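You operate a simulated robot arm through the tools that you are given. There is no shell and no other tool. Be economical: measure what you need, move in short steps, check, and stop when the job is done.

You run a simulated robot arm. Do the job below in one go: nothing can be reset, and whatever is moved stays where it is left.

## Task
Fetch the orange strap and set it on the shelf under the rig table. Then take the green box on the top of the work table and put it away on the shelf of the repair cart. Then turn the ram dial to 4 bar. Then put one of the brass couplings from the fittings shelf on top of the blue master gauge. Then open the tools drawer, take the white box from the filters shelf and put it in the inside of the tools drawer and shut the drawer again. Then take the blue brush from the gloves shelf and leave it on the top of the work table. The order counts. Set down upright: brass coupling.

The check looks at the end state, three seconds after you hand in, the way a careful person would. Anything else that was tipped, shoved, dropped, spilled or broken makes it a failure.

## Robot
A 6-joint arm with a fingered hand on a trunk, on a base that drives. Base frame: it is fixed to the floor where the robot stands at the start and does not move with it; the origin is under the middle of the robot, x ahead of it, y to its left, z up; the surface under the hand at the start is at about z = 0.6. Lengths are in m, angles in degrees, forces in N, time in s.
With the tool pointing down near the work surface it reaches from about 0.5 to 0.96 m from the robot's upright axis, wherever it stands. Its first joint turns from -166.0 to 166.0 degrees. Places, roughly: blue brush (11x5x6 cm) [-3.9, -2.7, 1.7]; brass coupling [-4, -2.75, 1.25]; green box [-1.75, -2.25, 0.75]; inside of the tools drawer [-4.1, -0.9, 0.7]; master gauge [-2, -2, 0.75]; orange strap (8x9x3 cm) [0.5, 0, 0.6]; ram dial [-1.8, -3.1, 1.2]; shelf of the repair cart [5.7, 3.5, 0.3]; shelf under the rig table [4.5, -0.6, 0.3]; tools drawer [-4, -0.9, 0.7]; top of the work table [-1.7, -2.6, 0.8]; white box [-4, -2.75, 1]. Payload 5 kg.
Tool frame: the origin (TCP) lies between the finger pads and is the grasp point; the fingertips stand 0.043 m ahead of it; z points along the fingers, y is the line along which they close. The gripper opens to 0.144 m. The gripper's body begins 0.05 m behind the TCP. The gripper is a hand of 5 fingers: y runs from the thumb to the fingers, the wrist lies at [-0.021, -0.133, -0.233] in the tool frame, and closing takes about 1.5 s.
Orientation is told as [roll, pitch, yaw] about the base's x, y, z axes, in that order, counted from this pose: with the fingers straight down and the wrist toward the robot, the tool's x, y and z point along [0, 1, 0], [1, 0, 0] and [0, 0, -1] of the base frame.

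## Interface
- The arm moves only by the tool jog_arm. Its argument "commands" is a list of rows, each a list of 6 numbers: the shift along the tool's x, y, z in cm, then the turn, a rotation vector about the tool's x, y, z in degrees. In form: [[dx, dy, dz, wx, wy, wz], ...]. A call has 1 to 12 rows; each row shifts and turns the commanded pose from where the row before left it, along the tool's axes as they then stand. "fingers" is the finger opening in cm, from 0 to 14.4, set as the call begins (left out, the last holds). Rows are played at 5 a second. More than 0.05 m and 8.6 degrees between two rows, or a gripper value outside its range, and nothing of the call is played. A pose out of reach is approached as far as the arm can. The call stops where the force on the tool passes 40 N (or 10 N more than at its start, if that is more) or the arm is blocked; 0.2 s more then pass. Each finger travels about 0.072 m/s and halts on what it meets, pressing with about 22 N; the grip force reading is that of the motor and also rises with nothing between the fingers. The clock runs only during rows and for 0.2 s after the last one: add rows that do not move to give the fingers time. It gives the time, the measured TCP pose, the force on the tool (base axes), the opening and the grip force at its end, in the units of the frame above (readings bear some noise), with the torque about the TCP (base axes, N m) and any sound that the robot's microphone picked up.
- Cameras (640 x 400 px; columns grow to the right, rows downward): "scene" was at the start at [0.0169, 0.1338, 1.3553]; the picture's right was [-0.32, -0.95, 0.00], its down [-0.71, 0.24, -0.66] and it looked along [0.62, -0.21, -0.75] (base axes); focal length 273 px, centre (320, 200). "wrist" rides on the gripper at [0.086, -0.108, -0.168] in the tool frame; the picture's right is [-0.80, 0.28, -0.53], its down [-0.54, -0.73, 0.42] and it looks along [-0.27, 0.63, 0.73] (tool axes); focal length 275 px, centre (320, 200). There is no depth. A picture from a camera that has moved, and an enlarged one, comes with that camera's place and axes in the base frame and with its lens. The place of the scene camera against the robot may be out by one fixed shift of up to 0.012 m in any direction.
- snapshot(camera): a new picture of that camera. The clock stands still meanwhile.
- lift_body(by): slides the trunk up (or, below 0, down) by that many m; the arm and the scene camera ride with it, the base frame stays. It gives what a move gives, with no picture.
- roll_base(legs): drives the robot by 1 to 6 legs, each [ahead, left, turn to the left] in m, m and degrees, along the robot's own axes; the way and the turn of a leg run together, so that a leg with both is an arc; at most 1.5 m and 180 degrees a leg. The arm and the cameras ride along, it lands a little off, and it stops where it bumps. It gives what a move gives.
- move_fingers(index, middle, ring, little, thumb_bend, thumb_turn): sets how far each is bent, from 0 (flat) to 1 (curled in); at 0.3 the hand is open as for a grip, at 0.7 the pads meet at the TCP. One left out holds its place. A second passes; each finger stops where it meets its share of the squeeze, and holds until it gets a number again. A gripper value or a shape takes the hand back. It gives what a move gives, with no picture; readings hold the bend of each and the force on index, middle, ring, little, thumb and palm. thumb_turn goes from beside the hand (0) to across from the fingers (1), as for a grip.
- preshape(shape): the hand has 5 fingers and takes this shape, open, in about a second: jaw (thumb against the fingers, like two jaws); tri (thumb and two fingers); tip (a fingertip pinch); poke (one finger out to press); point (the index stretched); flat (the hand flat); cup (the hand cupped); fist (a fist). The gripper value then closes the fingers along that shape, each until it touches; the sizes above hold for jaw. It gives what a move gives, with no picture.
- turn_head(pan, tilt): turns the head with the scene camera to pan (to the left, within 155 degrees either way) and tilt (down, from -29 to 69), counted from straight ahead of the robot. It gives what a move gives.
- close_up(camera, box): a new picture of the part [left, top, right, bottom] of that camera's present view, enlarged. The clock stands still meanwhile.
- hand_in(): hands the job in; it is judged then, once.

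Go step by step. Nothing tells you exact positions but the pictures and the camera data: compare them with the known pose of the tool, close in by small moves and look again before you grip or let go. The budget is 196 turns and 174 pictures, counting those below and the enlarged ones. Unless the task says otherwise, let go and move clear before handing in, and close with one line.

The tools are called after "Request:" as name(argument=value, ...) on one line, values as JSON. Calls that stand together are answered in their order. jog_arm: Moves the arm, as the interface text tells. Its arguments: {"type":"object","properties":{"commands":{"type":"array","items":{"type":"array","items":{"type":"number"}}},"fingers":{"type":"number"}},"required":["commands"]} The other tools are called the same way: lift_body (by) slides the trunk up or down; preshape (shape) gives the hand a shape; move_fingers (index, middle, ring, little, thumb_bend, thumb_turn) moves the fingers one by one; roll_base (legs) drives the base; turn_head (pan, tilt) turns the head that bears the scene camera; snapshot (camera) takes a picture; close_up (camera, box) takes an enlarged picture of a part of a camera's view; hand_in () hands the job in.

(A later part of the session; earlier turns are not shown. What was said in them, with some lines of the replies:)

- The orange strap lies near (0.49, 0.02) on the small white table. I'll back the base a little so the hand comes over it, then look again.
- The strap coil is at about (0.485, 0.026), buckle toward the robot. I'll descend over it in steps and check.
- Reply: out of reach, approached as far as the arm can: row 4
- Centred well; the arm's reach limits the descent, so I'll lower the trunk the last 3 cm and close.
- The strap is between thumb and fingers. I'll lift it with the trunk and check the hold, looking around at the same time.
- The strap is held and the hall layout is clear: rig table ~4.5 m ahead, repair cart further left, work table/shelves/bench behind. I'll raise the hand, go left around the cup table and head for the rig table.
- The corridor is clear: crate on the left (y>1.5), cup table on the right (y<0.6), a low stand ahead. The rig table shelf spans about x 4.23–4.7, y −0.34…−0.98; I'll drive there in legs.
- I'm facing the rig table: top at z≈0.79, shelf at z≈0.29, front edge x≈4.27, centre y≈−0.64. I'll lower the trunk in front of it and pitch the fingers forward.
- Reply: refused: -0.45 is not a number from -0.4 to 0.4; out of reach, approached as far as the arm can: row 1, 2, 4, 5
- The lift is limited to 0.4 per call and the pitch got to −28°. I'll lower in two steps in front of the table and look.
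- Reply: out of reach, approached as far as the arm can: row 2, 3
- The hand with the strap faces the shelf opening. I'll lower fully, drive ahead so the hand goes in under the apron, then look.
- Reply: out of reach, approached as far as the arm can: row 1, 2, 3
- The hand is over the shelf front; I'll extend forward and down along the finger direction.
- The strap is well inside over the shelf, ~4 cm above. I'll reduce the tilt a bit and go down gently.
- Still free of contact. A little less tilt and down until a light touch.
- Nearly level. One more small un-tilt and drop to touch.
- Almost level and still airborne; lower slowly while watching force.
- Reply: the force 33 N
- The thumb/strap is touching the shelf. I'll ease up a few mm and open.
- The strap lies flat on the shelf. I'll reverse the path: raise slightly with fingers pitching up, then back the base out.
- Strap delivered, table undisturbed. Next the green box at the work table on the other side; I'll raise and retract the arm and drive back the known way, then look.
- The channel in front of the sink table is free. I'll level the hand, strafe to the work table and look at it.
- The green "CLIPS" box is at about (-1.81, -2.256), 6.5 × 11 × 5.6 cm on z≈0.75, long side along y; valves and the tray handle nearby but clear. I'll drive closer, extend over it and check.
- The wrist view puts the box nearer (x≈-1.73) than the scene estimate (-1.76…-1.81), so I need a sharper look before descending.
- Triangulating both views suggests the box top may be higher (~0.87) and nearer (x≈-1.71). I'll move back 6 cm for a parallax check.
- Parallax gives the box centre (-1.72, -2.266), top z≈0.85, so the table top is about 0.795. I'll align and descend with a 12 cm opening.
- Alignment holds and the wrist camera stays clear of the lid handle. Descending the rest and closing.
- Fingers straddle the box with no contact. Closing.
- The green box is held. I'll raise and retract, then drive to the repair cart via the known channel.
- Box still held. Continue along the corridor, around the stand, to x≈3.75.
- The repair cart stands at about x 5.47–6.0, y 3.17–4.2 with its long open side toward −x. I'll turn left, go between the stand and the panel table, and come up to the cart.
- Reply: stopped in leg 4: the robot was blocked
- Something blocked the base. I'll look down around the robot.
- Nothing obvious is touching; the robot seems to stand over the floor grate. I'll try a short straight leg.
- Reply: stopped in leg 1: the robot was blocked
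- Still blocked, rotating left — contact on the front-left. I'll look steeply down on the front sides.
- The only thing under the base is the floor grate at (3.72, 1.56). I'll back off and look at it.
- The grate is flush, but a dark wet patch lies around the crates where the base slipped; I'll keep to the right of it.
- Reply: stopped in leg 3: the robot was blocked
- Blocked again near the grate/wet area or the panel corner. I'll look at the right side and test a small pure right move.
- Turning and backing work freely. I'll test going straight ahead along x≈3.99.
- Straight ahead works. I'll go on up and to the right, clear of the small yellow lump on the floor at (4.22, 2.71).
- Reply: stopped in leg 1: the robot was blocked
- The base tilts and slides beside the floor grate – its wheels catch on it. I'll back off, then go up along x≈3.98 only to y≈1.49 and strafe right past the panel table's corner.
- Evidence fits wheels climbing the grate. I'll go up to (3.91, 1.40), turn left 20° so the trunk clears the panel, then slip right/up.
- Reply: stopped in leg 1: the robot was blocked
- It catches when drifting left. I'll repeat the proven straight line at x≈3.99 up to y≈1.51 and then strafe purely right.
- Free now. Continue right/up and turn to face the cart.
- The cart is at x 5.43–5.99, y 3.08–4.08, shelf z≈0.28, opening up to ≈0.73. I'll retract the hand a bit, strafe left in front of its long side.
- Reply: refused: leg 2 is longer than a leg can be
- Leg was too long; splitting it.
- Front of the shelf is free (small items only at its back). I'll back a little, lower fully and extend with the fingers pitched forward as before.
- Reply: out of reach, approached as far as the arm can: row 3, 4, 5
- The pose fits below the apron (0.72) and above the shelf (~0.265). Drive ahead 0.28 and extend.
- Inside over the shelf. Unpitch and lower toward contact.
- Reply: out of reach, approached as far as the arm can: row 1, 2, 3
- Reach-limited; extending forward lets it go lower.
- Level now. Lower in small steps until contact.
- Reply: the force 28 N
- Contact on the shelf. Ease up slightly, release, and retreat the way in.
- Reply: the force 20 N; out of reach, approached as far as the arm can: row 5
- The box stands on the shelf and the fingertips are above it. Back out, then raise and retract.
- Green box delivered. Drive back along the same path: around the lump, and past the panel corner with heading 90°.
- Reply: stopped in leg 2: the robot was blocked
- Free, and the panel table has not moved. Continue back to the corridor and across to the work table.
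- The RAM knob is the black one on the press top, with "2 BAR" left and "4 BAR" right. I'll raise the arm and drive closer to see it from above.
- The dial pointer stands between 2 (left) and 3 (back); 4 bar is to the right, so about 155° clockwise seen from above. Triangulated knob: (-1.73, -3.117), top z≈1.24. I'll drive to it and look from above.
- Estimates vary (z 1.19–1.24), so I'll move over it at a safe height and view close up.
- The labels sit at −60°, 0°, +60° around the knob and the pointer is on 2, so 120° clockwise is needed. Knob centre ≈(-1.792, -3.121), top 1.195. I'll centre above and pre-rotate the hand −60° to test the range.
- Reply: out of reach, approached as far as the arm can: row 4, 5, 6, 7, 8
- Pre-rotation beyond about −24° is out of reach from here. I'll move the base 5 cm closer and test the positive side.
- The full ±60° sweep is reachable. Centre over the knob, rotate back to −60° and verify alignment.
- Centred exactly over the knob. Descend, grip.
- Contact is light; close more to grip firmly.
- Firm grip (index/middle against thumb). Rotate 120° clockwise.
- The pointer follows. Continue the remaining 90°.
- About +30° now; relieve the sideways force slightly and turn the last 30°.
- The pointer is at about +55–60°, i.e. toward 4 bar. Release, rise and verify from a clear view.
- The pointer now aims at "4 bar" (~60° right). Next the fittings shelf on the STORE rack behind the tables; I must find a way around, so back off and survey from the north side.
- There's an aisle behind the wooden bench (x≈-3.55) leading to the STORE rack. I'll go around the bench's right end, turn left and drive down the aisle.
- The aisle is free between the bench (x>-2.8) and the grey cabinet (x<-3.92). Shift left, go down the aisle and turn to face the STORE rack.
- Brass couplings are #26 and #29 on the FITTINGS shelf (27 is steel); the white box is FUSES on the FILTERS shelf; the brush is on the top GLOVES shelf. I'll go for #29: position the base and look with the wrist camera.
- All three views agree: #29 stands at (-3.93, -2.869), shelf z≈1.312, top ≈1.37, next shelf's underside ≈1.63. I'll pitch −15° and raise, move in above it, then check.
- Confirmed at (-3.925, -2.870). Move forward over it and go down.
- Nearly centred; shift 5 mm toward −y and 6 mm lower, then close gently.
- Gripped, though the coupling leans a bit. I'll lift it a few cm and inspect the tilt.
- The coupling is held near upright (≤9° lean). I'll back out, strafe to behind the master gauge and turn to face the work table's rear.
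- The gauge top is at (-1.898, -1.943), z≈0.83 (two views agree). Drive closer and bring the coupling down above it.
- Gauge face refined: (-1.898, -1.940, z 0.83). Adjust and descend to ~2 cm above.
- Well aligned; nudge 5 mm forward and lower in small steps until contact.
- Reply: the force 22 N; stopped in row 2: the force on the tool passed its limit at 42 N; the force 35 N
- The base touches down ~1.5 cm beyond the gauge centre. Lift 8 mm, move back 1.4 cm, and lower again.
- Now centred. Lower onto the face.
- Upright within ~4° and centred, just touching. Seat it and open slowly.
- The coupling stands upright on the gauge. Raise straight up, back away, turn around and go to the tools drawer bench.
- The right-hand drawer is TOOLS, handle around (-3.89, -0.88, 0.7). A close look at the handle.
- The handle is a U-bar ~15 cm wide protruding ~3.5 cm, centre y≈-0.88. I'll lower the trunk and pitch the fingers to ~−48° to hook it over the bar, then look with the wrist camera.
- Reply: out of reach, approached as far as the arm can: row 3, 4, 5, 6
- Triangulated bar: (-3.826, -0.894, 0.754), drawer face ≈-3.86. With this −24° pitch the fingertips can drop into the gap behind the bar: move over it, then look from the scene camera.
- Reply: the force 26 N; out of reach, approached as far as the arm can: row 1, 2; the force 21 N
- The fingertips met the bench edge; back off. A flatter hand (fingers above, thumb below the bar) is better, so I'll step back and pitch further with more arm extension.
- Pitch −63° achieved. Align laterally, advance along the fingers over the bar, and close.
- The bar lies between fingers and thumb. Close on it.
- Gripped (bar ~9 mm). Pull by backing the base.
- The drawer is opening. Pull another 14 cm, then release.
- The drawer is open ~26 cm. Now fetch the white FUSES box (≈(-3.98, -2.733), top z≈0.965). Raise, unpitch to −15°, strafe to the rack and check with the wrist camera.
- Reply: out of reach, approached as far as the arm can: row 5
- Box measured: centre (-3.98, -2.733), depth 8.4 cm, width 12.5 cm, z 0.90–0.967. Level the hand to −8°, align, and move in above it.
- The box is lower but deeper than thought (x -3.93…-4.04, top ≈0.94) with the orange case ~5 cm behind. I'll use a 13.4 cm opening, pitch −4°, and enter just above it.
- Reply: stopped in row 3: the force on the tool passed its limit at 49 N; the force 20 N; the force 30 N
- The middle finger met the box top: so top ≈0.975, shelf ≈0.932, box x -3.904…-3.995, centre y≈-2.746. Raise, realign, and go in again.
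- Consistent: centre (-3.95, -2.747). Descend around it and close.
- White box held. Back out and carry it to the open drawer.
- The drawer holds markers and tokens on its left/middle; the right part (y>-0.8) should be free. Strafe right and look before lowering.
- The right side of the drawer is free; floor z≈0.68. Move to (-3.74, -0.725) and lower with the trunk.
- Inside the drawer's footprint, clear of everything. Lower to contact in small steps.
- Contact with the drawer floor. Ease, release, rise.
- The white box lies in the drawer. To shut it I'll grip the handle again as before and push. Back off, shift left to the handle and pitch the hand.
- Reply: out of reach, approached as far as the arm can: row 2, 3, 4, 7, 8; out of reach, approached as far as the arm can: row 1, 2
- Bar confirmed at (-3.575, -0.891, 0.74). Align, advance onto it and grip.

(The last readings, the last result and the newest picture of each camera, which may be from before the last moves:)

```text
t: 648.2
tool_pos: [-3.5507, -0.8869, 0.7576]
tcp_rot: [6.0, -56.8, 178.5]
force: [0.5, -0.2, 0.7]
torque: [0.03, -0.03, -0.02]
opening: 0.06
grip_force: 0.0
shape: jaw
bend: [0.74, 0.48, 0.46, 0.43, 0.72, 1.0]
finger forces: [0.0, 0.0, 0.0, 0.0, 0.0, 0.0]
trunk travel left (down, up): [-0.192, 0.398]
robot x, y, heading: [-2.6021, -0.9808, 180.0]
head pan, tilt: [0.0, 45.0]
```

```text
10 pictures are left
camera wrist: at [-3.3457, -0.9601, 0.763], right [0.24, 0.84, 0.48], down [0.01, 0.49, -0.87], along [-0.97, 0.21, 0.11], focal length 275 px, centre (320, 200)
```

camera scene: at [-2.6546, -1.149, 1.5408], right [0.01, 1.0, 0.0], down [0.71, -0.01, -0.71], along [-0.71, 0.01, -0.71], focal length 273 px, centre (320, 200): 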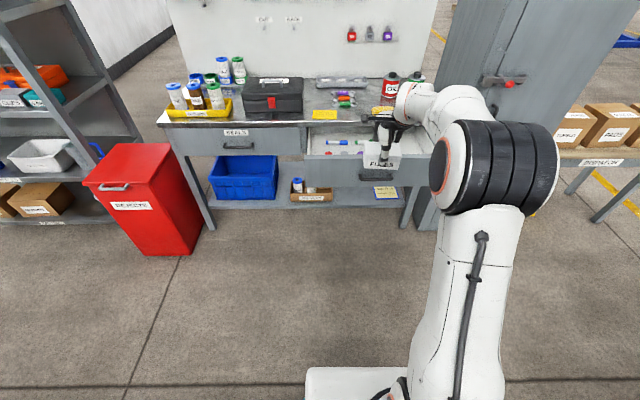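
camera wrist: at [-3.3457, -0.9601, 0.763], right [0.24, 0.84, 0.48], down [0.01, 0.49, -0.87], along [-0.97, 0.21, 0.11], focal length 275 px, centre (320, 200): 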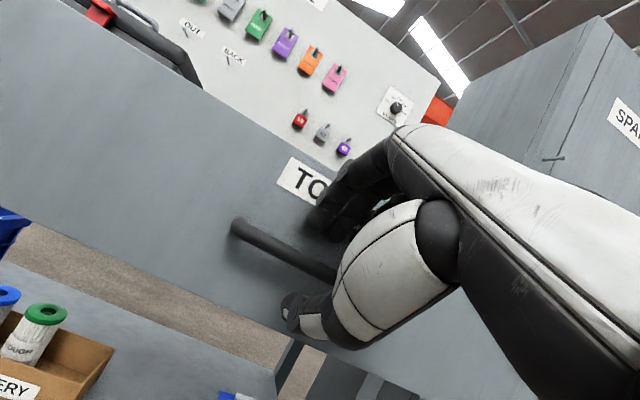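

The bar is between fingers and thumb. Grip and push the drawer shut with the base.

Request:
jog_arm(commands=[[0, 0, 0, 0, 0, 0], [0, 0, 0, 0, 0, 0], [0, 0, 0, 0, 0, 0], [0, 0, 0, 0, 0, 0], [0, 0, 0, 0, 0, 0]], fingers=0)

Request:
roll_base(legs=[[0.15, 0, 0]])

Request:
roll_base(legs=[[0.1, 0, 0]])

```text
t: 649.4
tool_pos: [-3.55, -0.8877, 0.7572]
tcp_rot: [6.0, -56.6, 178.6]
force: [0.5, -0.4, -0.3]
torque: [0.08, 0.0, 0.07]
opening: 0.0078
grip_force: 21.7
shape: jaw
bend: [0.71, 0.68, 0.69, 0.7, 0.73, 1.0]
finger forces: [9.4, 5.6, 2.2, 0.0, 17.6, 0.1]
trunk travel left (down, up): [-0.192, 0.398]
robot x, y, heading: [-2.5999, -0.9827, 179.7]
head pan, tilt: [0.0, 45.0]
```

```text
t: 650.8
tool_pos: [-3.7012, -0.8858, 0.7565]
tcp_rot: [6.0, -56.7, 178.6]
force: [-0.1, -4.5, 0.1]
torque: [0.04, 0.0, 0.17]
opening: 0.0076
grip_force: 21.9
shape: jaw
bend: [0.71, 0.68, 0.69, 0.7, 0.73, 1.0]
finger forces: [9.9, 5.9, 2.5, 0.0, 18.4, 0.0]
trunk travel left (down, up): [-0.192, 0.398]
robot x, y, heading: [-2.7586, -0.9789, 179.8]
head pan, tilt: [0.0, 45.0]
```

```text
t: 652.0
tool_pos: [-3.8016, -0.8867, 0.7568]
tcp_rot: [6.1, -56.6, 178.7]
force: [1.3, 3.4, -0.8]
torque: [0.13, 0.01, -0.02]
opening: 0.008
grip_force: 22.4
shape: jaw
bend: [0.71, 0.68, 0.69, 0.7, 0.73, 1.0]
finger forces: [10.0, 5.9, 2.4, 0.0, 18.2, 0.1]
trunk travel left (down, up): [-0.192, 0.398]
robot x, y, heading: [-2.8538, -0.9785, 179.9]
head pan, tilt: [0.0, 45.0]
```

About 1 cm remains. Push with the arm until it seats.

Request:
jog_arm(commands=[[0, 0.28, 0.42, 0, 0, 0], [0, 0.28, 0.42, 0, 0, 0], [0, 0.28, 0.42, 0, 0, 0], [0, 0, 0, 0, 0, 0]])

```text
t: 652.7
tool_pos: [-3.8087, -0.8877, 0.7582]
tcp_rot: [6.0, -56.8, 178.8]
force: [30.8, -1.8, 6.8]
torque: [0.05, -0.66, 0.12]
opening: 0.0102
grip_force: 21.6
shape: jaw
bend: [0.71, 0.71, 0.7, 0.7, 0.73, 1.0]
finger forces: [11.1, 4.8, 2.4, 0.0, 34.0, 0.0]
trunk travel left (down, up): [-0.192, 0.398]
robot x, y, heading: [-2.8513, -0.9797, 179.9]
head pan, tilt: [0.0, 45.0]
stopped in row 3: the force on the tool passed its limit at 45 N (the readings are from after the stop); the commanded pose is now the measured one
```

It seats (45 N stop). Release, back out, and verify.

Request:
jog_arm(commands=[[0, 0, 0, 0, 0, 0], [0, 0, 0, 0, 0, 0], [0, 0, 0, 0, 0, 0], [0, 0, 0, 0, 0, 0]], fingers=6)

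Request:
roll_base(legs=[[-0.22, 0, 0]])

Request:
snapshot(camera="scene")

```text
t: 653.7
tool_pos: [-3.8108, -0.8874, 0.7557]
tcp_rot: [6.0, -56.5, 178.7]
force: [3.1, -0.9, -0.5]
torque: [0.01, -0.02, 0.01]
opening: 0.0583
grip_force: 0.1
shape: jaw
bend: [0.74, 0.49, 0.46, 0.43, 0.72, 1.0]
finger forces: [1.1, 1.8, 0.1, 0.1, 0.0, 0.1]
trunk travel left (down, up): [-0.192, 0.398]
robot x, y, heading: [-2.8529, -0.9811, 179.8]
head pan, tilt: [0.0, 45.0]
```

```text
t: 655.4
tool_pos: [-3.5888, -0.8886, 0.7559]
tcp_rot: [6.0, -56.5, 178.7]
force: [-1.7, -0.4, -0.6]
torque: [-0.02, 0.03, 0.0]
opening: 0.0597
grip_force: 0.2
shape: jaw
bend: [0.74, 0.48, 0.46, 0.43, 0.72, 1.0]
finger forces: [0.1, 0.0, 0.0, 0.0, 0.1, 0.1]
trunk travel left (down, up): [-0.192, 0.398]
robot x, y, heading: [-2.6306, -0.9816, 179.9]
head pan, tilt: [0.0, 45.0]
```

```text
9 pictures are left
camera scene: at [-2.6487, -1.1337, 1.2778], right [0.0, 1.0, 0.0], down [0.71, 0.0, -0.71], along [-0.71, 0.0, -0.71], focal length 273 px, centre (320, 200)
```

scene: 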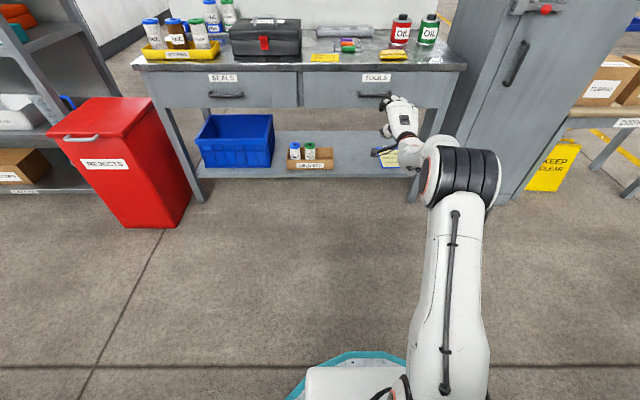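

The drawer is shut. Last: the blue brush on the top shelf at about (-3.93, -2.716, 1.68), under the header board, so I'll approach with a horizontal hand closing sideways on its 11 cm length. Raise and rotate the hand in free space first.

Request:
lift_body(by=0.398)

Request:
jog_arm(commands=[[0, 0, -1, -8, 0, 0], [0, 0, -1, -8, 0, 0], [0, 0, -1, -8, 0, 0], [0, 0, -1, -8, 0, 0], [0, 0, 0, 0, -6, 0], [0, 0, 0, 0, 0, 8], [0, 0, 0, 0, 0, 8], [0, 0, 0, 0, 0, 8], [0, 0, 0, 0, 0, 8], [0, 0, 0, 0, 0, 8]], fingers=14.4)

Request:
jog_arm(commands=[[0, 0, 0, 0, 0, 8], [0, 0, 0, 0, 0, 8], [0, 0, 0, 0, 0, 8], [0, 0, 0, 0, 0, 8], [0, 0, 0, 0, 0, 8], [0, 0, 0, 0, 0, 8], [0, 0, 0, 0, 0, 2], [0, 0, 0, 0, 0, 0]])

```text
t: 659.2
tool_pos: [-3.588, -0.8891, 1.1539]
tcp_rot: [5.9, -56.6, 178.6]
force: [0.2, 0.5, 0.1]
torque: [0.0, 0.04, 0.05]
opening: 0.0597
grip_force: 0.1
shape: jaw
bend: [0.74, 0.48, 0.46, 0.43, 0.72, 1.0]
finger forces: [0.0, 0.0, 0.1, 0.0, 0.1, 0.0]
trunk travel left (down, up): [-0.59, 0.0]
robot x, y, heading: [-2.6311, -0.9789, 179.9]
head pan, tilt: [0.0, 45.0]
```

```text
t: 661.4
tool_pos: [-3.6529, -0.7131, 1.1936]
tcp_rot: [87.3, -51.4, 101.8]
force: [0.2, -0.5, -0.6]
torque: [0.0, 0.0, 0.03]
opening: 0.1438
grip_force: 0.1
shape: jaw
bend: [0.3, 0.3, 0.3, 0.3, 0.3, 0.98]
finger forces: [0.0, 0.0, 0.0, 0.0, 0.0, 0.0]
out of reach, approached as far as the arm can: row 1, 2, 3, 4, 5, 6, 7, 8, 9, 10
trunk travel left (down, up): [-0.59, 0.0]
robot x, y, heading: [-2.6301, -0.9797, 179.6]
head pan, tilt: [0.0, 45.0]
```

```text
t: 663.2
tool_pos: [-3.6396, -0.5735, 1.2009]
tcp_rot: [87.8, -1.8, 101.9]
force: [-0.2, 0.1, -0.1]
torque: [0.0, 0.02, 0.01]
opening: 0.1438
grip_force: 0.1
shape: jaw
bend: [0.3, 0.3, 0.3, 0.3, 0.3, 0.98]
finger forces: [0.1, 0.0, 0.1, 0.1, 0.0, 0.1]
out of reach, approached as far as the arm can: row 1, 2, 3, 4, 5, 6, 7
trunk travel left (down, up): [-0.59, 0.0]
robot x, y, heading: [-2.6296, -0.9784, 179.9]
head pan, tilt: [0.0, 45.0]
```

The horizontal sideways pose works but displaced to the right. I'll correct yaw and bring the TCP back toward the robot's centre.

Request:
jog_arm(commands=[[0, -2, -4, -6, 0, 0], [0, -3, -4, -6, 0, 0], [0, -4, -3, 0, 0, 0], [0, -4, -3, 0, 0, 0], [0, -4, -2, 0, 0, 0], [0, -4, 0, 0, 0, 0], [0, -4, 0, 0, 0, 0], [0, -4, 0, 0, 0, 0], [0, 0, 0, 0, 0, 0]])

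Request:
jog_arm(commands=[[4.5, 0, 0, 0, 0, 0], [4.5, 0, 0, 0, 0, 0], [4.5, 0, 0, 0, 0, 0], [4.5, 0, 0, 0, 0, 0], [4.5, 0, 0, 0, 0, 0], [4.5, 0, 0, 0, 0, 0], [4.5, 0, 0, 0, 0, 0], [4.5, 0, 0, 0, 0, 0], [4.5, 0, 0, 0, 0, 0], [4.5, 0, 0, 0, 0, 0], [4.5, 0, 0, 0, 0, 0], [4.5, 0, 0, 0, 0, 0]])

```text
t: 665.2
tool_pos: [-3.6876, -0.7137, 1.2062]
tcp_rot: [86.9, -1.2, 99.2]
force: [0.1, -0.6, -0.7]
torque: [0.0, 0.0, -0.02]
opening: 0.1441
grip_force: 0.1
shape: jaw
bend: [0.3, 0.3, 0.3, 0.3, 0.3, 0.98]
finger forces: [0.0, 0.0, 0.0, 0.0, 0.1, 0.0]
out of reach, approached as far as the arm can: row 1, 2, 3, 4, 5, 6, 7, 8
trunk travel left (down, up): [-0.59, 0.0]
robot x, y, heading: [-2.6335, -0.978, 179.7]
head pan, tilt: [0.0, 45.0]
```

```text
t: 667.8
tool_pos: [-3.5826, -0.8446, 1.6146]
tcp_rot: [86.8, -1.1, 99.3]
force: [-1.5, 0.4, -0.7]
torque: [0.01, 0.13, 0.0]
opening: 0.1437
grip_force: 0.1
shape: jaw
bend: [0.3, 0.3, 0.3, 0.3, 0.3, 0.97]
finger forces: [0.0, 0.0, 0.0, 0.0, 0.0, 0.1]
out of reach, approached as far as the arm can: row 2, 3, 4, 5, 6, 7, 8, 9, 10, 11, 12
trunk travel left (down, up): [-0.59, 0.0]
robot x, y, heading: [-2.6311, -0.982, 179.9]
head pan, tilt: [0.0, 45.0]
```

Request:
jog_arm(commands=[[3, 0, -3, 0, 0, 0], [3, 0, -3, 0, 0, 0], [3, 0, -3, -3, 0, 0], [2, 0, -3, -3, 0, 0], [0, 0, -3, -3, 0, 0], [0, 0, 0, 0, 0, 0]])

Request:
snapshot(camera="scene")

```text
t: 669.2
tool_pos: [-3.4374, -0.8257, 1.732]
tcp_rot: [87.0, -1.6, 90.3]
force: [-0.9, 0.4, -1.0]
torque: [-0.02, 0.01, 0.0]
opening: 0.1439
grip_force: 0.0
shape: jaw
bend: [0.3, 0.3, 0.3, 0.3, 0.3, 0.98]
finger forces: [0.0, 0.1, 0.0, 0.1, 0.0, 0.0]
trunk travel left (down, up): [-0.59, 0.0]
robot x, y, heading: [-2.6285, -0.9797, 179.7]
head pan, tilt: [0.0, 45.0]
```

```text
8 pictures are left
camera scene: at [-2.6493, -1.1337, 1.6757], right [0.0, 1.0, 0.0], down [0.71, 0.0, -0.71], along [-0.71, 0.0, -0.71], focal length 273 px, centre (320, 200)
```

scene: 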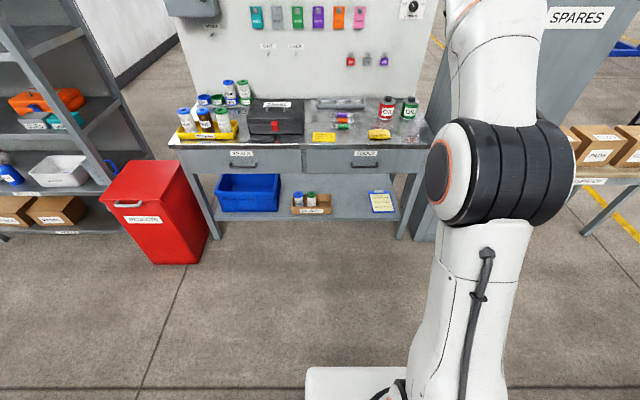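

Now the hand is horizontal at z 1.73 without reach problems. Drive over in front of the brush and look with the wrist camera.

Request:
roll_base(legs=[[0, 1.4, 0], [0.1, 0.49, 0.3]])

Request:
snapshot(camera="wrist")

```text
t: 678.6
tool_pos: [-3.5505, -2.689, 1.7342]
tcp_rot: [87.1, -1.6, 89.8]
force: [-0.2, -0.7, -0.3]
torque: [0.0, 0.01, -0.03]
opening: 0.1437
grip_force: 0.0
shape: jaw
bend: [0.3, 0.3, 0.3, 0.3, 0.3, 0.98]
finger forces: [0.1, 0.0, 0.0, 0.0, 0.0, 0.1]
trunk travel left (down, up): [-0.59, 0.0]
robot x, y, heading: [-2.7483, -2.848, 179.2]
head pan, tilt: [0.0, 45.0]
```

```text
7 pictures are left
camera wrist: at [-3.3884, -2.8, 1.8248], right [0.57, 0.31, -0.76], down [-0.4, -0.71, -0.58], along [-0.72, 0.64, -0.29], focal length 275 px, centre (320, 200)
```

wrist: 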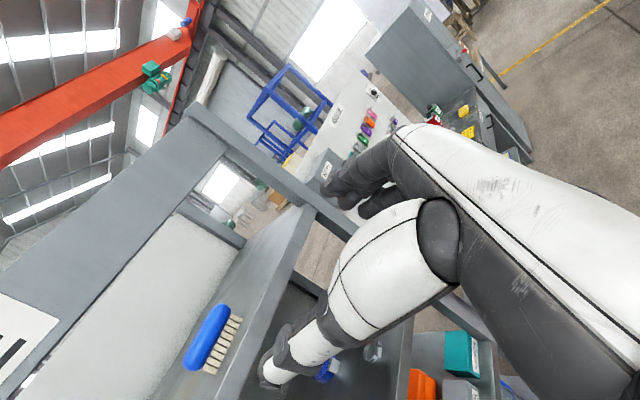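

Brush measured: y -2.772…-2.669, z 1.67–1.72. In this roll the ring and little fingers hang below and would hit the shelf, so I'll flip the hand 180° about its axis (thumb side right, spare fingers up).

Request:
roll_base(legs=[[-0.1, 0, 0.5]])

Request:
jog_arm(commands=[[0, 0, 0, 0, 0, -8], [0, 0, 0, 0, 0, -8], [0, 0, 0, 0, 0, -8], [0, 0, 0, 0, 0, -8], [0, 0, 0, 0, 0, -8], [0, 0, 0, 0, 0, -8], [0, 0, 0, 0, 0, -8], [0, 0, 0, 0, 0, -8], [0, 0, 0, 0, 0, -8], [0, 0, 0, 0, 0, -8], [0, 0, 0, 0, 0, -8], [0, 0, 0, 0, 0, 0]])

Request:
jog_arm(commands=[[0, 0, 0, 0, 0, -8], [0, 0, 0, 0, 0, -8], [0, 0, 0, 0, 0, -8], [0, 0, 0, 0, 0, -8], [0, 0, 0, 0, 0, -8], [0, 0, 0, 0, 0, -8], [0, 0, 0, 0, 0, -8], [0, 0, 0, 0, 0, -8], [0, 0, 0, 0, 0, -8], [0, 0, 0, 0, 0, -8], [0, 0, 0, 0, 0, -8], [0, 0, 0, 0, 0, -4]])

```text
t: 679.8
tool_pos: [-3.4487, -2.6976, 1.7344]
tcp_rot: [87.3, -1.7, 90.6]
force: [0.6, 0.0, 0.9]
torque: [0.05, -0.12, 0.0]
opening: 0.144
grip_force: 0.1
shape: jaw
bend: [0.3, 0.3, 0.3, 0.3, 0.3, 0.98]
finger forces: [0.0, 0.0, 0.0, 0.0, 0.0, 0.1]
trunk travel left (down, up): [-0.59, 0.0]
robot x, y, heading: [-2.6461, -2.8517, -179.7]
head pan, tilt: [0.0, 45.0]
```

```text
t: 682.4
tool_pos: [-3.4519, -2.6975, 1.7335]
tcp_rot: [4.7, -87.2, 175.7]
force: [0.1, 0.7, 0.8]
torque: [-0.02, -0.06, 0.04]
opening: 0.1439
grip_force: 0.0
shape: jaw
bend: [0.3, 0.3, 0.3, 0.3, 0.3, 0.98]
finger forces: [0.0, 0.0, 0.1, 0.0, 0.1, 0.1]
trunk travel left (down, up): [-0.59, 0.0]
robot x, y, heading: [-2.6483, -2.8504, -179.8]
head pan, tilt: [0.0, 45.0]
```

```text
t: 685.0
tool_pos: [-3.4129, -2.7073, 1.6766]
tcp_rot: [-87.4, 2.0, -89.6]
force: [0.3, -0.9, 0.4]
torque: [0.02, -0.05, -0.09]
opening: 0.1442
grip_force: 0.1
shape: jaw
bend: [0.3, 0.3, 0.3, 0.3, 0.3, 0.98]
finger forces: [0.1, 0.0, 0.1, 0.0, 0.0, 0.0]
out of reach, approached as far as the arm can: row 7, 8, 9, 10, 11
trunk travel left (down, up): [-0.59, 0.0]
robot x, y, heading: [-2.6467, -2.848, -179.9]
head pan, tilt: [0.0, 45.0]
```

Flipped fine (spare fingers now on top). Raise to z≈1.70, align y to -2.72, approach, and check.

Request:
jog_arm(commands=[[-1.3, 1.3, 0, 0, 0, 0], [-1.2, 0, 0, 0, 0, 0], [0, 0, 0, 0, 0, 0]])

Request:
roll_base(legs=[[0.36, 0, 0]])

Request:
snapshot(camera="wrist")

```text
t: 685.8
tool_pos: [-3.4065, -2.7209, 1.6891]
tcp_rot: [-87.2, 1.7, -89.5]
force: [-0.8, 1.2, 0.4]
torque: [0.0, -0.01, 0.02]
opening: 0.1437
grip_force: 0.1
shape: jaw
bend: [0.3, 0.3, 0.3, 0.3, 0.3, 0.98]
finger forces: [0.0, 0.0, 0.1, 0.0, 0.0, 0.1]
out of reach, approached as far as the arm can: row 1, 2
trunk travel left (down, up): [-0.59, 0.0]
robot x, y, heading: [-2.6425, -2.8525, -180.2]
head pan, tilt: [0.0, 45.0]
```

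```text
t: 688.1
tool_pos: [-3.7685, -2.7262, 1.6883]
tcp_rot: [-87.1, 1.7, -89.2]
force: [-0.4, 0.2, -0.1]
torque: [0.0, 0.04, 0.04]
opening: 0.1438
grip_force: 0.1
shape: jaw
bend: [0.3, 0.3, 0.3, 0.3, 0.3, 0.98]
finger forces: [0.0, 0.1, 0.0, 0.1, 0.0, 0.0]
trunk travel left (down, up): [-0.59, 0.0]
robot x, y, heading: [-3.0038, -2.8469, -179.9]
head pan, tilt: [0.0, 45.0]
```

```text
6 pictures are left
camera wrist: at [-3.5987, -2.6132, 1.6138], right [0.5, -0.3, 0.81], down [-0.46, 0.7, 0.54], along [-0.74, -0.64, 0.21], focal length 275 px, centre (320, 200)
```

wrist: 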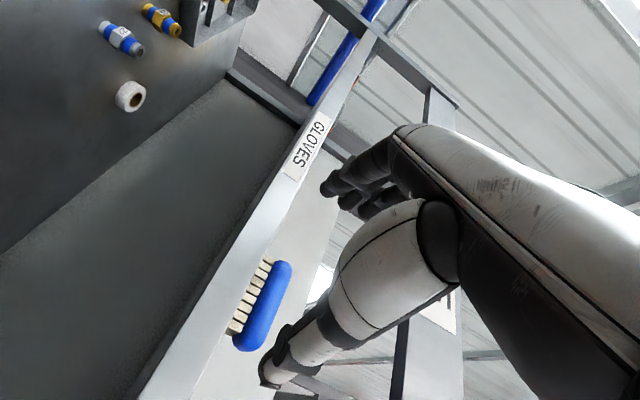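

Brush centre y≈-2.72 as expected; the hand needs ~1 cm more height. Pull the hand in a little to gain height and tilt fingers up slightly.

Request:
jog_arm(commands=[[-0.7, -0.5, -3, 0, -3, 0], [-0.8, 0, -3, 0, -3, 0], [0, 0, 0, 0, 0, 0]])

```text
t: 688.9
tool_pos: [-3.7094, -2.7217, 1.7041]
tcp_rot: [-93.1, 1.6, -89.2]
force: [-0.9, 0.6, 0.3]
torque: [-0.05, 0.01, 0.04]
opening: 0.1439
grip_force: 0.0
shape: jaw
bend: [0.3, 0.3, 0.3, 0.3, 0.3, 0.98]
finger forces: [0.0, 0.0, 0.0, 0.0, 0.1, 0.0]
trunk travel left (down, up): [-0.59, 0.0]
robot x, y, heading: [-3.0007, -2.85, -179.1]
head pan, tilt: [0.0, 45.0]
```

Request:
roll_base(legs=[[0.12, 0, -0.5]])

Request:
roll_base(legs=[[0.08, 0, 0]])

Request:
turn_head(pan=20, tilt=0)

Request:
snapshot(camera="scene")

```text
t: 690.1
tool_pos: [-3.8274, -2.7147, 1.7044]
tcp_rot: [-93.1, 1.7, -89.7]
force: [-1.2, -0.1, -0.4]
torque: [0.01, 0.04, 0.03]
opening: 0.1438
grip_force: 0.1
shape: jaw
bend: [0.3, 0.3, 0.3, 0.3, 0.3, 0.98]
finger forces: [0.0, 0.0, 0.1, 0.0, 0.0, 0.0]
trunk travel left (down, up): [-0.59, 0.0]
robot x, y, heading: [-3.1209, -2.8502, 179.8]
head pan, tilt: [0.0, 45.0]
```

```text
t: 691.2
tool_pos: [-3.9082, -2.7148, 1.7041]
tcp_rot: [-93.0, 1.7, -89.8]
force: [-1.3, 0.3, -0.8]
torque: [-0.03, 0.07, -0.01]
opening: 0.1436
grip_force: 0.1
shape: jaw
bend: [0.3, 0.3, 0.3, 0.3, 0.3, 0.98]
finger forces: [0.0, 0.1, 0.0, 0.0, 0.0, 0.1]
trunk travel left (down, up): [-0.59, 0.0]
robot x, y, heading: [-3.2011, -2.8505, 179.8]
head pan, tilt: [0.0, 45.0]
```

```text
t: 692.3
tool_pos: [-3.9073, -2.7138, 1.7041]
tcp_rot: [-93.0, 1.6, -89.8]
force: [-0.8, -0.8, 0.0]
torque: [0.02, 0.02, 0.02]
opening: 0.1441
grip_force: 0.1
shape: jaw
bend: [0.3, 0.3, 0.3, 0.3, 0.3, 0.98]
finger forces: [0.0, 0.1, 0.0, 0.1, 0.0, 0.1]
trunk travel left (down, up): [-0.59, 0.0]
robot x, y, heading: [-3.2042, -2.8498, 179.7]
head pan, tilt: [20.0, 0.0]
```

```text
5 pictures are left
camera scene: at [-3.2259, -3.0347, 1.7466], right [-0.34, 0.94, 0.0], down [0.0, 0.0, -1.0], along [-0.94, -0.34, 0.0], focal length 273 px, centre (320, 200)
```

scene: 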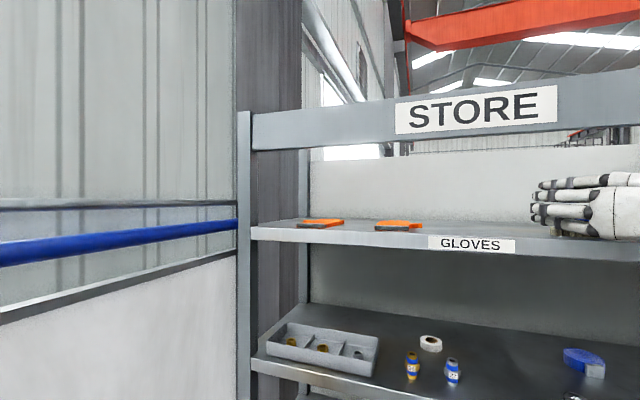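

The hand is above the shelf surface around the brush. Close and check the grip by force and opening.

Request:
jog_arm(commands=[[0, 0, 0.4, 0, 0, 0], [0, 0, 0, 0, 0, 0], [0, 0, 0, 0, 0, 0], [0, 0, 0, 0, 0, 0], [0, 0, 0, 0, 0, 0], [0, 0, 0, 0, 0, 0]], fingers=5)

```text
t: 693.7
tool_pos: [-3.9112, -2.7131, 1.7063]
tcp_rot: [-93.1, 1.6, -89.8]
force: [-1.4, 1.6, 7.1]
torque: [-0.28, 0.16, -0.08]
opening: 0.0981
grip_force: 21.8
shape: jaw
bend: [0.26, 0.41, 0.38, 0.42, 0.6, 1.0]
finger forces: [16.0, 4.4, 0.0, 0.0, 20.2, 0.0]
trunk travel left (down, up): [-0.59, 0.0]
robot x, y, heading: [-3.204, -2.8479, 179.8]
head pan, tilt: [20.0, 0.0]
```

Held (opening 9.8 cm, index/middle against thumb). Lift slightly while pulling back, then look.

Request:
jog_arm(commands=[[-0.8, 0, -0.3, 0, 0, 0], [-0.8, 0, -1, 0, 0, 0], [0, 0, 0, 0, 0, 0]])

Request:
roll_base(legs=[[-0.25, 0, 0]])

Request:
snapshot(camera="wrist")

```text
t: 694.5
tool_pos: [-3.8976, -2.713, 1.7201]
tcp_rot: [-92.9, 1.7, -89.7]
force: [-0.5, -0.3, -1.1]
torque: [0.0, -0.02, 0.01]
opening: 0.0966
grip_force: 22.0
shape: jaw
bend: [0.25, 0.41, 0.38, 0.42, 0.61, 1.0]
finger forces: [17.1, 2.2, 0.1, 0.1, 18.5, 0.0]
trunk travel left (down, up): [-0.59, 0.0]
robot x, y, heading: [-3.2031, -2.851, 179.6]
head pan, tilt: [20.0, 0.0]
```

```text
t: 696.3
tool_pos: [-3.6445, -2.7146, 1.7212]
tcp_rot: [-93.0, 1.7, -89.9]
force: [0.5, -0.2, -0.5]
torque: [0.0, -0.07, -0.02]
opening: 0.0964
grip_force: 22.1
shape: jaw
bend: [0.25, 0.41, 0.38, 0.42, 0.61, 1.0]
finger forces: [17.2, 2.3, 0.0, 0.0, 18.6, 0.0]
trunk travel left (down, up): [-0.59, 0.0]
robot x, y, heading: [-2.9522, -2.8546, 179.6]
head pan, tilt: [20.0, 0.0]
```

```text
4 pictures are left
camera wrist: at [-3.4825, -2.6028, 1.6292], right [0.58, -0.3, 0.76], down [-0.4, 0.71, 0.59], along [-0.71, -0.64, 0.29], focal length 275 px, centre (320, 200)
```

wrist: 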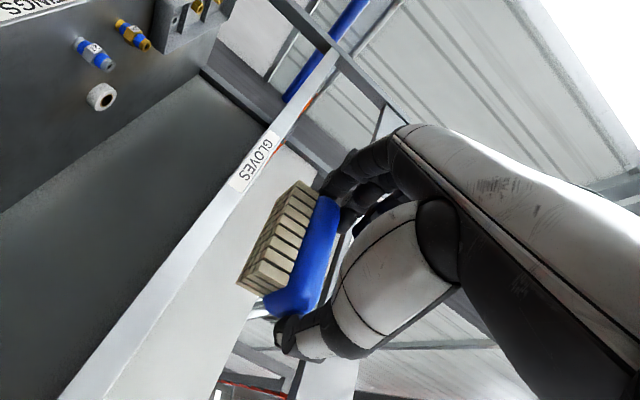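

The brush is well held, bristles down. I'll carry it to the back edge of the work table; a free spot is around (-2.0, -2.14). Turn around and lower outside the edge first.

Request:
roll_base(legs=[[0.03, -0.855, 0], [0, 0, 180.4]])

Request:
lift_body(by=-0.4)

Request:
jog_arm(commands=[[4.5, 0, 0, 0, 0, 0], [4.5, 0, 0, 0, 0, 0], [4.5, 0, 0, 0, 0, 0], [4.5, 0, 0, 0, 0, 0], [4.5, 0, 0, 0, 0, 0], [4.5, 0, 0, 0, 0, 0], [4.5, 0, 0, 0, 0, 0], [4.5, 0, 0, 0, 0, 0], [0, 0, 0, 0, 0, 0]])

```text
refused: 180.4 is not a number from -180 to 180
```

```text
t: 700.2
tool_pos: [-3.6458, -2.7159, 1.3206]
tcp_rot: [-93.2, 1.7, -89.9]
force: [-0.3, 0.1, -0.7]
torque: [0.0, -0.06, -0.05]
opening: 0.0966
grip_force: 22.2
shape: jaw
bend: [0.25, 0.41, 0.38, 0.42, 0.61, 1.0]
finger forces: [17.1, 2.2, 0.0, 0.0, 18.6, 0.0]
trunk travel left (down, up): [-0.19, 0.4]
robot x, y, heading: [-2.95, -2.8519, 179.7]
head pan, tilt: [20.0, 0.0]
```

```text
t: 702.2
tool_pos: [-3.6636, -2.7031, 0.96]
tcp_rot: [-93.0, 1.7, -89.8]
force: [0.0, -0.2, -0.6]
torque: [0.0, -0.01, -0.01]
opening: 0.0963
grip_force: 22.2
shape: jaw
bend: [0.25, 0.41, 0.38, 0.42, 0.61, 1.0]
finger forces: [17.1, 2.3, 0.0, 0.0, 18.4, 0.1]
trunk travel left (down, up): [-0.19, 0.4]
robot x, y, heading: [-2.9517, -2.8534, 179.7]
head pan, tilt: [20.0, 0.0]
```

The drive leg was refused (angle), but lowering was harmless. Raise a bit for the turn, then drive with a valid angle.

Request:
lift_body(by=0.2)

Request:
roll_base(legs=[[0, -0.86, 0], [0, 0, 180]])

Request:
lift_body(by=-0.28)

Request:
turn_head(pan=0, tilt=45)

Request:
snapshot(camera="scene")

```text
t: 704.3
tool_pos: [-3.6626, -2.7031, 1.1606]
tcp_rot: [-93.2, 1.8, -89.9]
force: [0.5, 0.6, -0.7]
torque: [0.01, 0.03, 0.02]
opening: 0.0963
grip_force: 22.0
shape: jaw
bend: [0.25, 0.41, 0.38, 0.42, 0.61, 1.0]
finger forces: [17.2, 2.1, 0.1, 0.1, 18.6, 0.1]
trunk travel left (down, up): [-0.39, 0.2]
robot x, y, heading: [-2.9525, -2.8493, 180.1]
head pan, tilt: [20.0, 0.0]
```

```text
t: 716.1
tool_pos: [-2.2418, -2.1692, 1.1614]
tcp_rot: [-93.1, 1.8, 88.9]
force: [0.2, -0.1, 0.0]
torque: [0.02, 0.06, 0.04]
opening: 0.0961
grip_force: 22.3
shape: jaw
bend: [0.25, 0.42, 0.38, 0.42, 0.61, 1.0]
finger forces: [17.1, 1.9, 0.1, 0.0, 18.3, 0.0]
trunk travel left (down, up): [-0.39, 0.2]
robot x, y, heading: [-2.9499, -2.0043, -1.6]
head pan, tilt: [20.0, 0.0]
```

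```text
t: 719.0
tool_pos: [-2.2431, -2.169, 0.8807]
tcp_rot: [-93.1, 1.7, 89.0]
force: [0.0, -0.1, -1.3]
torque: [-0.01, 0.07, -0.01]
opening: 0.0962
grip_force: 21.9
shape: jaw
bend: [0.25, 0.42, 0.38, 0.42, 0.61, 1.0]
finger forces: [17.1, 1.8, 0.1, 0.0, 18.4, 0.0]
trunk travel left (down, up): [-0.11, 0.48]
robot x, y, heading: [-2.9506, -2.0041, -1.2]
head pan, tilt: [20.0, 0.0]
```

```text
t: 720.1
tool_pos: [-2.2415, -2.169, 0.8817]
tcp_rot: [-93.1, 1.7, 89.0]
force: [0.6, -0.2, -0.5]
torque: [0.01, 0.05, 0.02]
opening: 0.0961
grip_force: 22.4
shape: jaw
bend: [0.25, 0.42, 0.38, 0.42, 0.61, 1.0]
finger forces: [17.1, 1.8, 0.1, 0.1, 18.4, 0.1]
trunk travel left (down, up): [-0.11, 0.48]
robot x, y, heading: [-2.9499, -2.0074, -1.2]
head pan, tilt: [0.0, 45.0]
```

```text
3 pictures are left
camera scene: at [-2.922, -1.8473, 1.1958], right [-0.02, -1.0, 0.0], down [-0.71, 0.02, -0.71], along [0.71, -0.02, -0.71], focal length 273 px, centre (320, 200)
```

scene: 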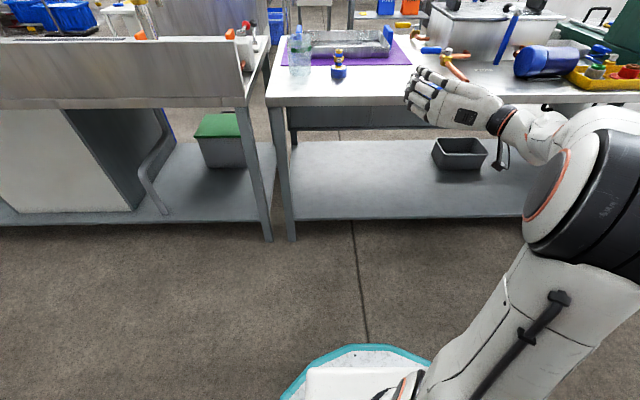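

The spot behind the table edge is free (gauge with coupling at y -1.94, valve pipe at y -2.38). Advance 21 cm and lower to contact.

Request:
roll_base(legs=[[0.21, 0, 1.0]])

Request:
jog_arm(commands=[[1.5, 0, 0, 0, 0, 0], [1.5, 0, 0, 0, 0, 0], [0.7, 0, 0, 0, 0, 0], [0, 0, 0, 0, 0, 0]])

Request:
jog_arm(commands=[[0.5, 0, 0, 0, 0, 0], [0.4, 0, 0, 0, 0, 0], [0, 0, 0, 0, 0, 0]])

Request:
jog_arm(commands=[[0.4, 0, 0, 0, 0, 0], [0, 0, 0, 0, 0, 0]])

```text
t: 721.7
tool_pos: [-2.0271, -2.1632, 0.8804]
tcp_rot: [-93.2, 1.8, 89.9]
force: [-0.4, 0.3, -0.5]
torque: [0.01, 0.03, 0.03]
opening: 0.0961
grip_force: 22.3
shape: jaw
bend: [0.25, 0.42, 0.38, 0.42, 0.61, 1.0]
finger forces: [17.1, 1.9, 0.0, 0.0, 18.3, 0.0]
trunk travel left (down, up): [-0.11, 0.48]
robot x, y, heading: [-2.7375, -2.0119, -0.5]
head pan, tilt: [0.0, 45.0]
```

```text
t: 722.7
tool_pos: [-2.0251, -2.164, 0.8454]
tcp_rot: [-93.2, 1.8, 89.9]
force: [0.6, -0.3, 6.3]
torque: [0.27, -0.16, -0.05]
opening: 0.0957
grip_force: 21.7
shape: jaw
bend: [0.25, 0.42, 0.38, 0.42, 0.61, 1.0]
finger forces: [17.1, 5.1, 0.0, 0.1, 18.9, 0.0]
trunk travel left (down, up): [-0.11, 0.48]
robot x, y, heading: [-2.7363, -2.0116, -0.5]
head pan, tilt: [0.0, 45.0]
```

```text
t: 723.5
tool_pos: [-2.0256, -2.1645, 0.8403]
tcp_rot: [-93.6, 1.6, 89.6]
force: [7.0, -4.5, 35.5]
torque: [1.7, -0.9, -0.33]
opening: 0.096
grip_force: 22.1
shape: jaw
bend: [0.25, 0.42, 0.38, 0.42, 0.61, 1.0]
finger forces: [17.8, 20.5, 0.0, 0.1, 21.3, 0.0]
trunk travel left (down, up): [-0.11, 0.48]
robot x, y, heading: [-2.7376, -2.009, -0.9]
head pan, tilt: [0.0, 45.0]
```

```text
t: 724.1
tool_pos: [-2.0256, -2.1661, 0.8402]
tcp_rot: [-93.9, 1.6, 89.5]
force: [6.2, -3.3, 44.8]
torque: [2.18, -1.15, -0.25]
opening: 0.0957
grip_force: 21.4
shape: jaw
bend: [0.25, 0.42, 0.38, 0.42, 0.61, 1.0]
finger forces: [18.8, 26.4, 0.0, 0.0, 21.0, 0.1]
trunk travel left (down, up): [-0.11, 0.48]
robot x, y, heading: [-2.7382, -2.0056, -0.8]
head pan, tilt: [0.0, 45.0]
```

Firm contact with the table top. Ease up ~6 mm, release, and check.

Request:
jog_arm(commands=[[-0.7, 0, 0, 0, 0, 0], [0, 0, 0, 0, 0, 0]])

Request:
jog_arm(commands=[[0, 0, 0, 0, 0, 0], [0, 0, 0, 0, 0, 0], [0, 0, 0, 0, 0, 0], [0, 0, 0, 0, 0, 0], [0, 0, 0, 0, 0, 0], [0, 0, 0, 0, 0, 0]], fingers=14.4)

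Request:
snapshot(camera="wrist")

```text
t: 724.7
tool_pos: [-2.0272, -2.1645, 0.8411]
tcp_rot: [-93.4, 1.4, 89.7]
force: [8.2, -2.9, 29.6]
torque: [1.36, -0.82, -0.46]
opening: 0.0963
grip_force: 21.9
shape: jaw
bend: [0.25, 0.42, 0.38, 0.42, 0.61, 1.0]
finger forces: [17.8, 16.4, 0.0, 0.0, 21.2, 0.1]
trunk travel left (down, up): [-0.11, 0.48]
robot x, y, heading: [-2.736, -2.0076, -0.5]
head pan, tilt: [0.0, 45.0]
```

```text
t: 726.1
tool_pos: [-2.0263, -2.1649, 0.8385]
tcp_rot: [-93.1, 1.8, 89.8]
force: [0.3, -0.5, 0.6]
torque: [0.01, 0.02, -0.01]
opening: 0.1437
grip_force: 0.0
shape: jaw
bend: [0.3, 0.3, 0.3, 0.3, 0.3, 0.98]
finger forces: [0.0, 0.1, 0.1, 0.0, 0.1, 0.0]
trunk travel left (down, up): [-0.11, 0.48]
robot x, y, heading: [-2.7393, -2.0076, -0.5]
head pan, tilt: [0.0, 45.0]
```

```text
2 pictures are left
camera wrist: at [-2.1892, -2.2747, 0.7463], right [-0.58, 0.31, 0.76], down [0.39, -0.71, 0.59], along [0.72, 0.63, 0.29], focal length 275 px, centre (320, 200)
```

wrist: 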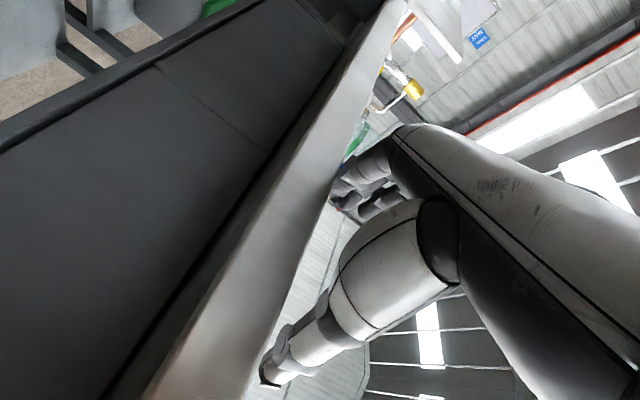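

Released (no contact forces). Back straight out and take a look at the brush and gauge.

Request:
roll_base(legs=[[-0.2, 0, 0]])

Request:
lift_body(by=0.4)

Request:
turn_head(pan=-8, tilt=35)

Request:
close_up(camera="scene", box=[200, 90, 440, 270])

```text
t: 727.7
tool_pos: [-2.2253, -2.162, 0.8379]
tcp_rot: [-93.2, 1.7, 89.8]
force: [-0.3, -0.2, 0.2]
torque: [0.02, -0.03, 0.02]
opening: 0.1437
grip_force: 0.0
shape: jaw
bend: [0.3, 0.3, 0.3, 0.3, 0.3, 0.98]
finger forces: [0.0, 0.1, 0.1, 0.0, 0.0, 0.1]
trunk travel left (down, up): [-0.11, 0.48]
robot x, y, heading: [-2.9355, -2.0045, -0.7]
head pan, tilt: [0.0, 45.0]
```

```text
t: 731.5
tool_pos: [-2.2255, -2.163, 1.2373]
tcp_rot: [-93.1, 1.6, 89.8]
force: [-0.1, 0.0, -0.1]
torque: [0.01, 0.0, 0.0]
opening: 0.1438
grip_force: 0.1
shape: jaw
bend: [0.3, 0.3, 0.3, 0.3, 0.3, 0.98]
finger forces: [0.0, 0.1, 0.0, 0.1, 0.0, 0.0]
trunk travel left (down, up): [-0.51, 0.08]
robot x, y, heading: [-2.9386, -2.0093, -1.0]
head pan, tilt: [0.0, 45.0]
```

```text
t: 732.3
tool_pos: [-2.225, -2.1634, 1.2387]
tcp_rot: [-93.0, 1.7, 89.9]
force: [-0.3, -0.3, 0.7]
torque: [0.0, -0.01, 0.0]
opening: 0.1438
grip_force: 0.0
shape: jaw
bend: [0.3, 0.3, 0.3, 0.3, 0.3, 0.98]
finger forces: [0.0, 0.1, 0.0, 0.0, 0.0, 0.0]
trunk travel left (down, up): [-0.51, 0.08]
robot x, y, heading: [-2.9369, -2.0076, -0.7]
head pan, tilt: [-8.0, 35.0]
```

```text
2.22 times, centred on (320, 180) of scene
camera zoom: at [-2.9046, -1.8609, 1.6105], right [-0.15, -0.99, 0.0], down [-0.57, 0.09, -0.82], along [0.81, -0.12, -0.57], focal length 607 px, centre (320, 244)
```

zoom: 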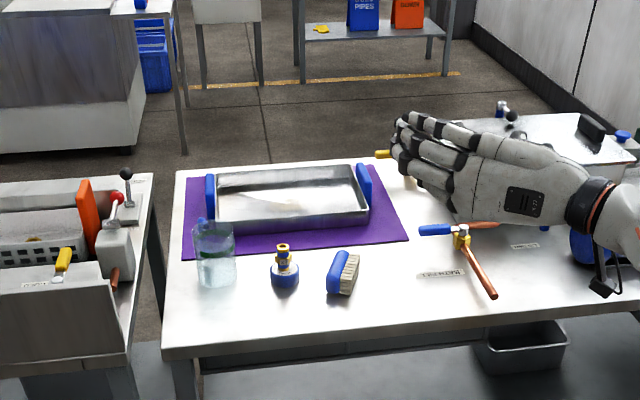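

The brush lies at rest on the work table top, on its side: it moved about 10 cm when released. The coupling still stands upright on the gauge, and the hand is clear of everything, so I'm handing in.

Request:
hand_in()

```text
The job is handed in.
```

I did all six steps in order and handed the job in. The blue brush is on the work table but lies on its side, about 10 cm from where I released it.
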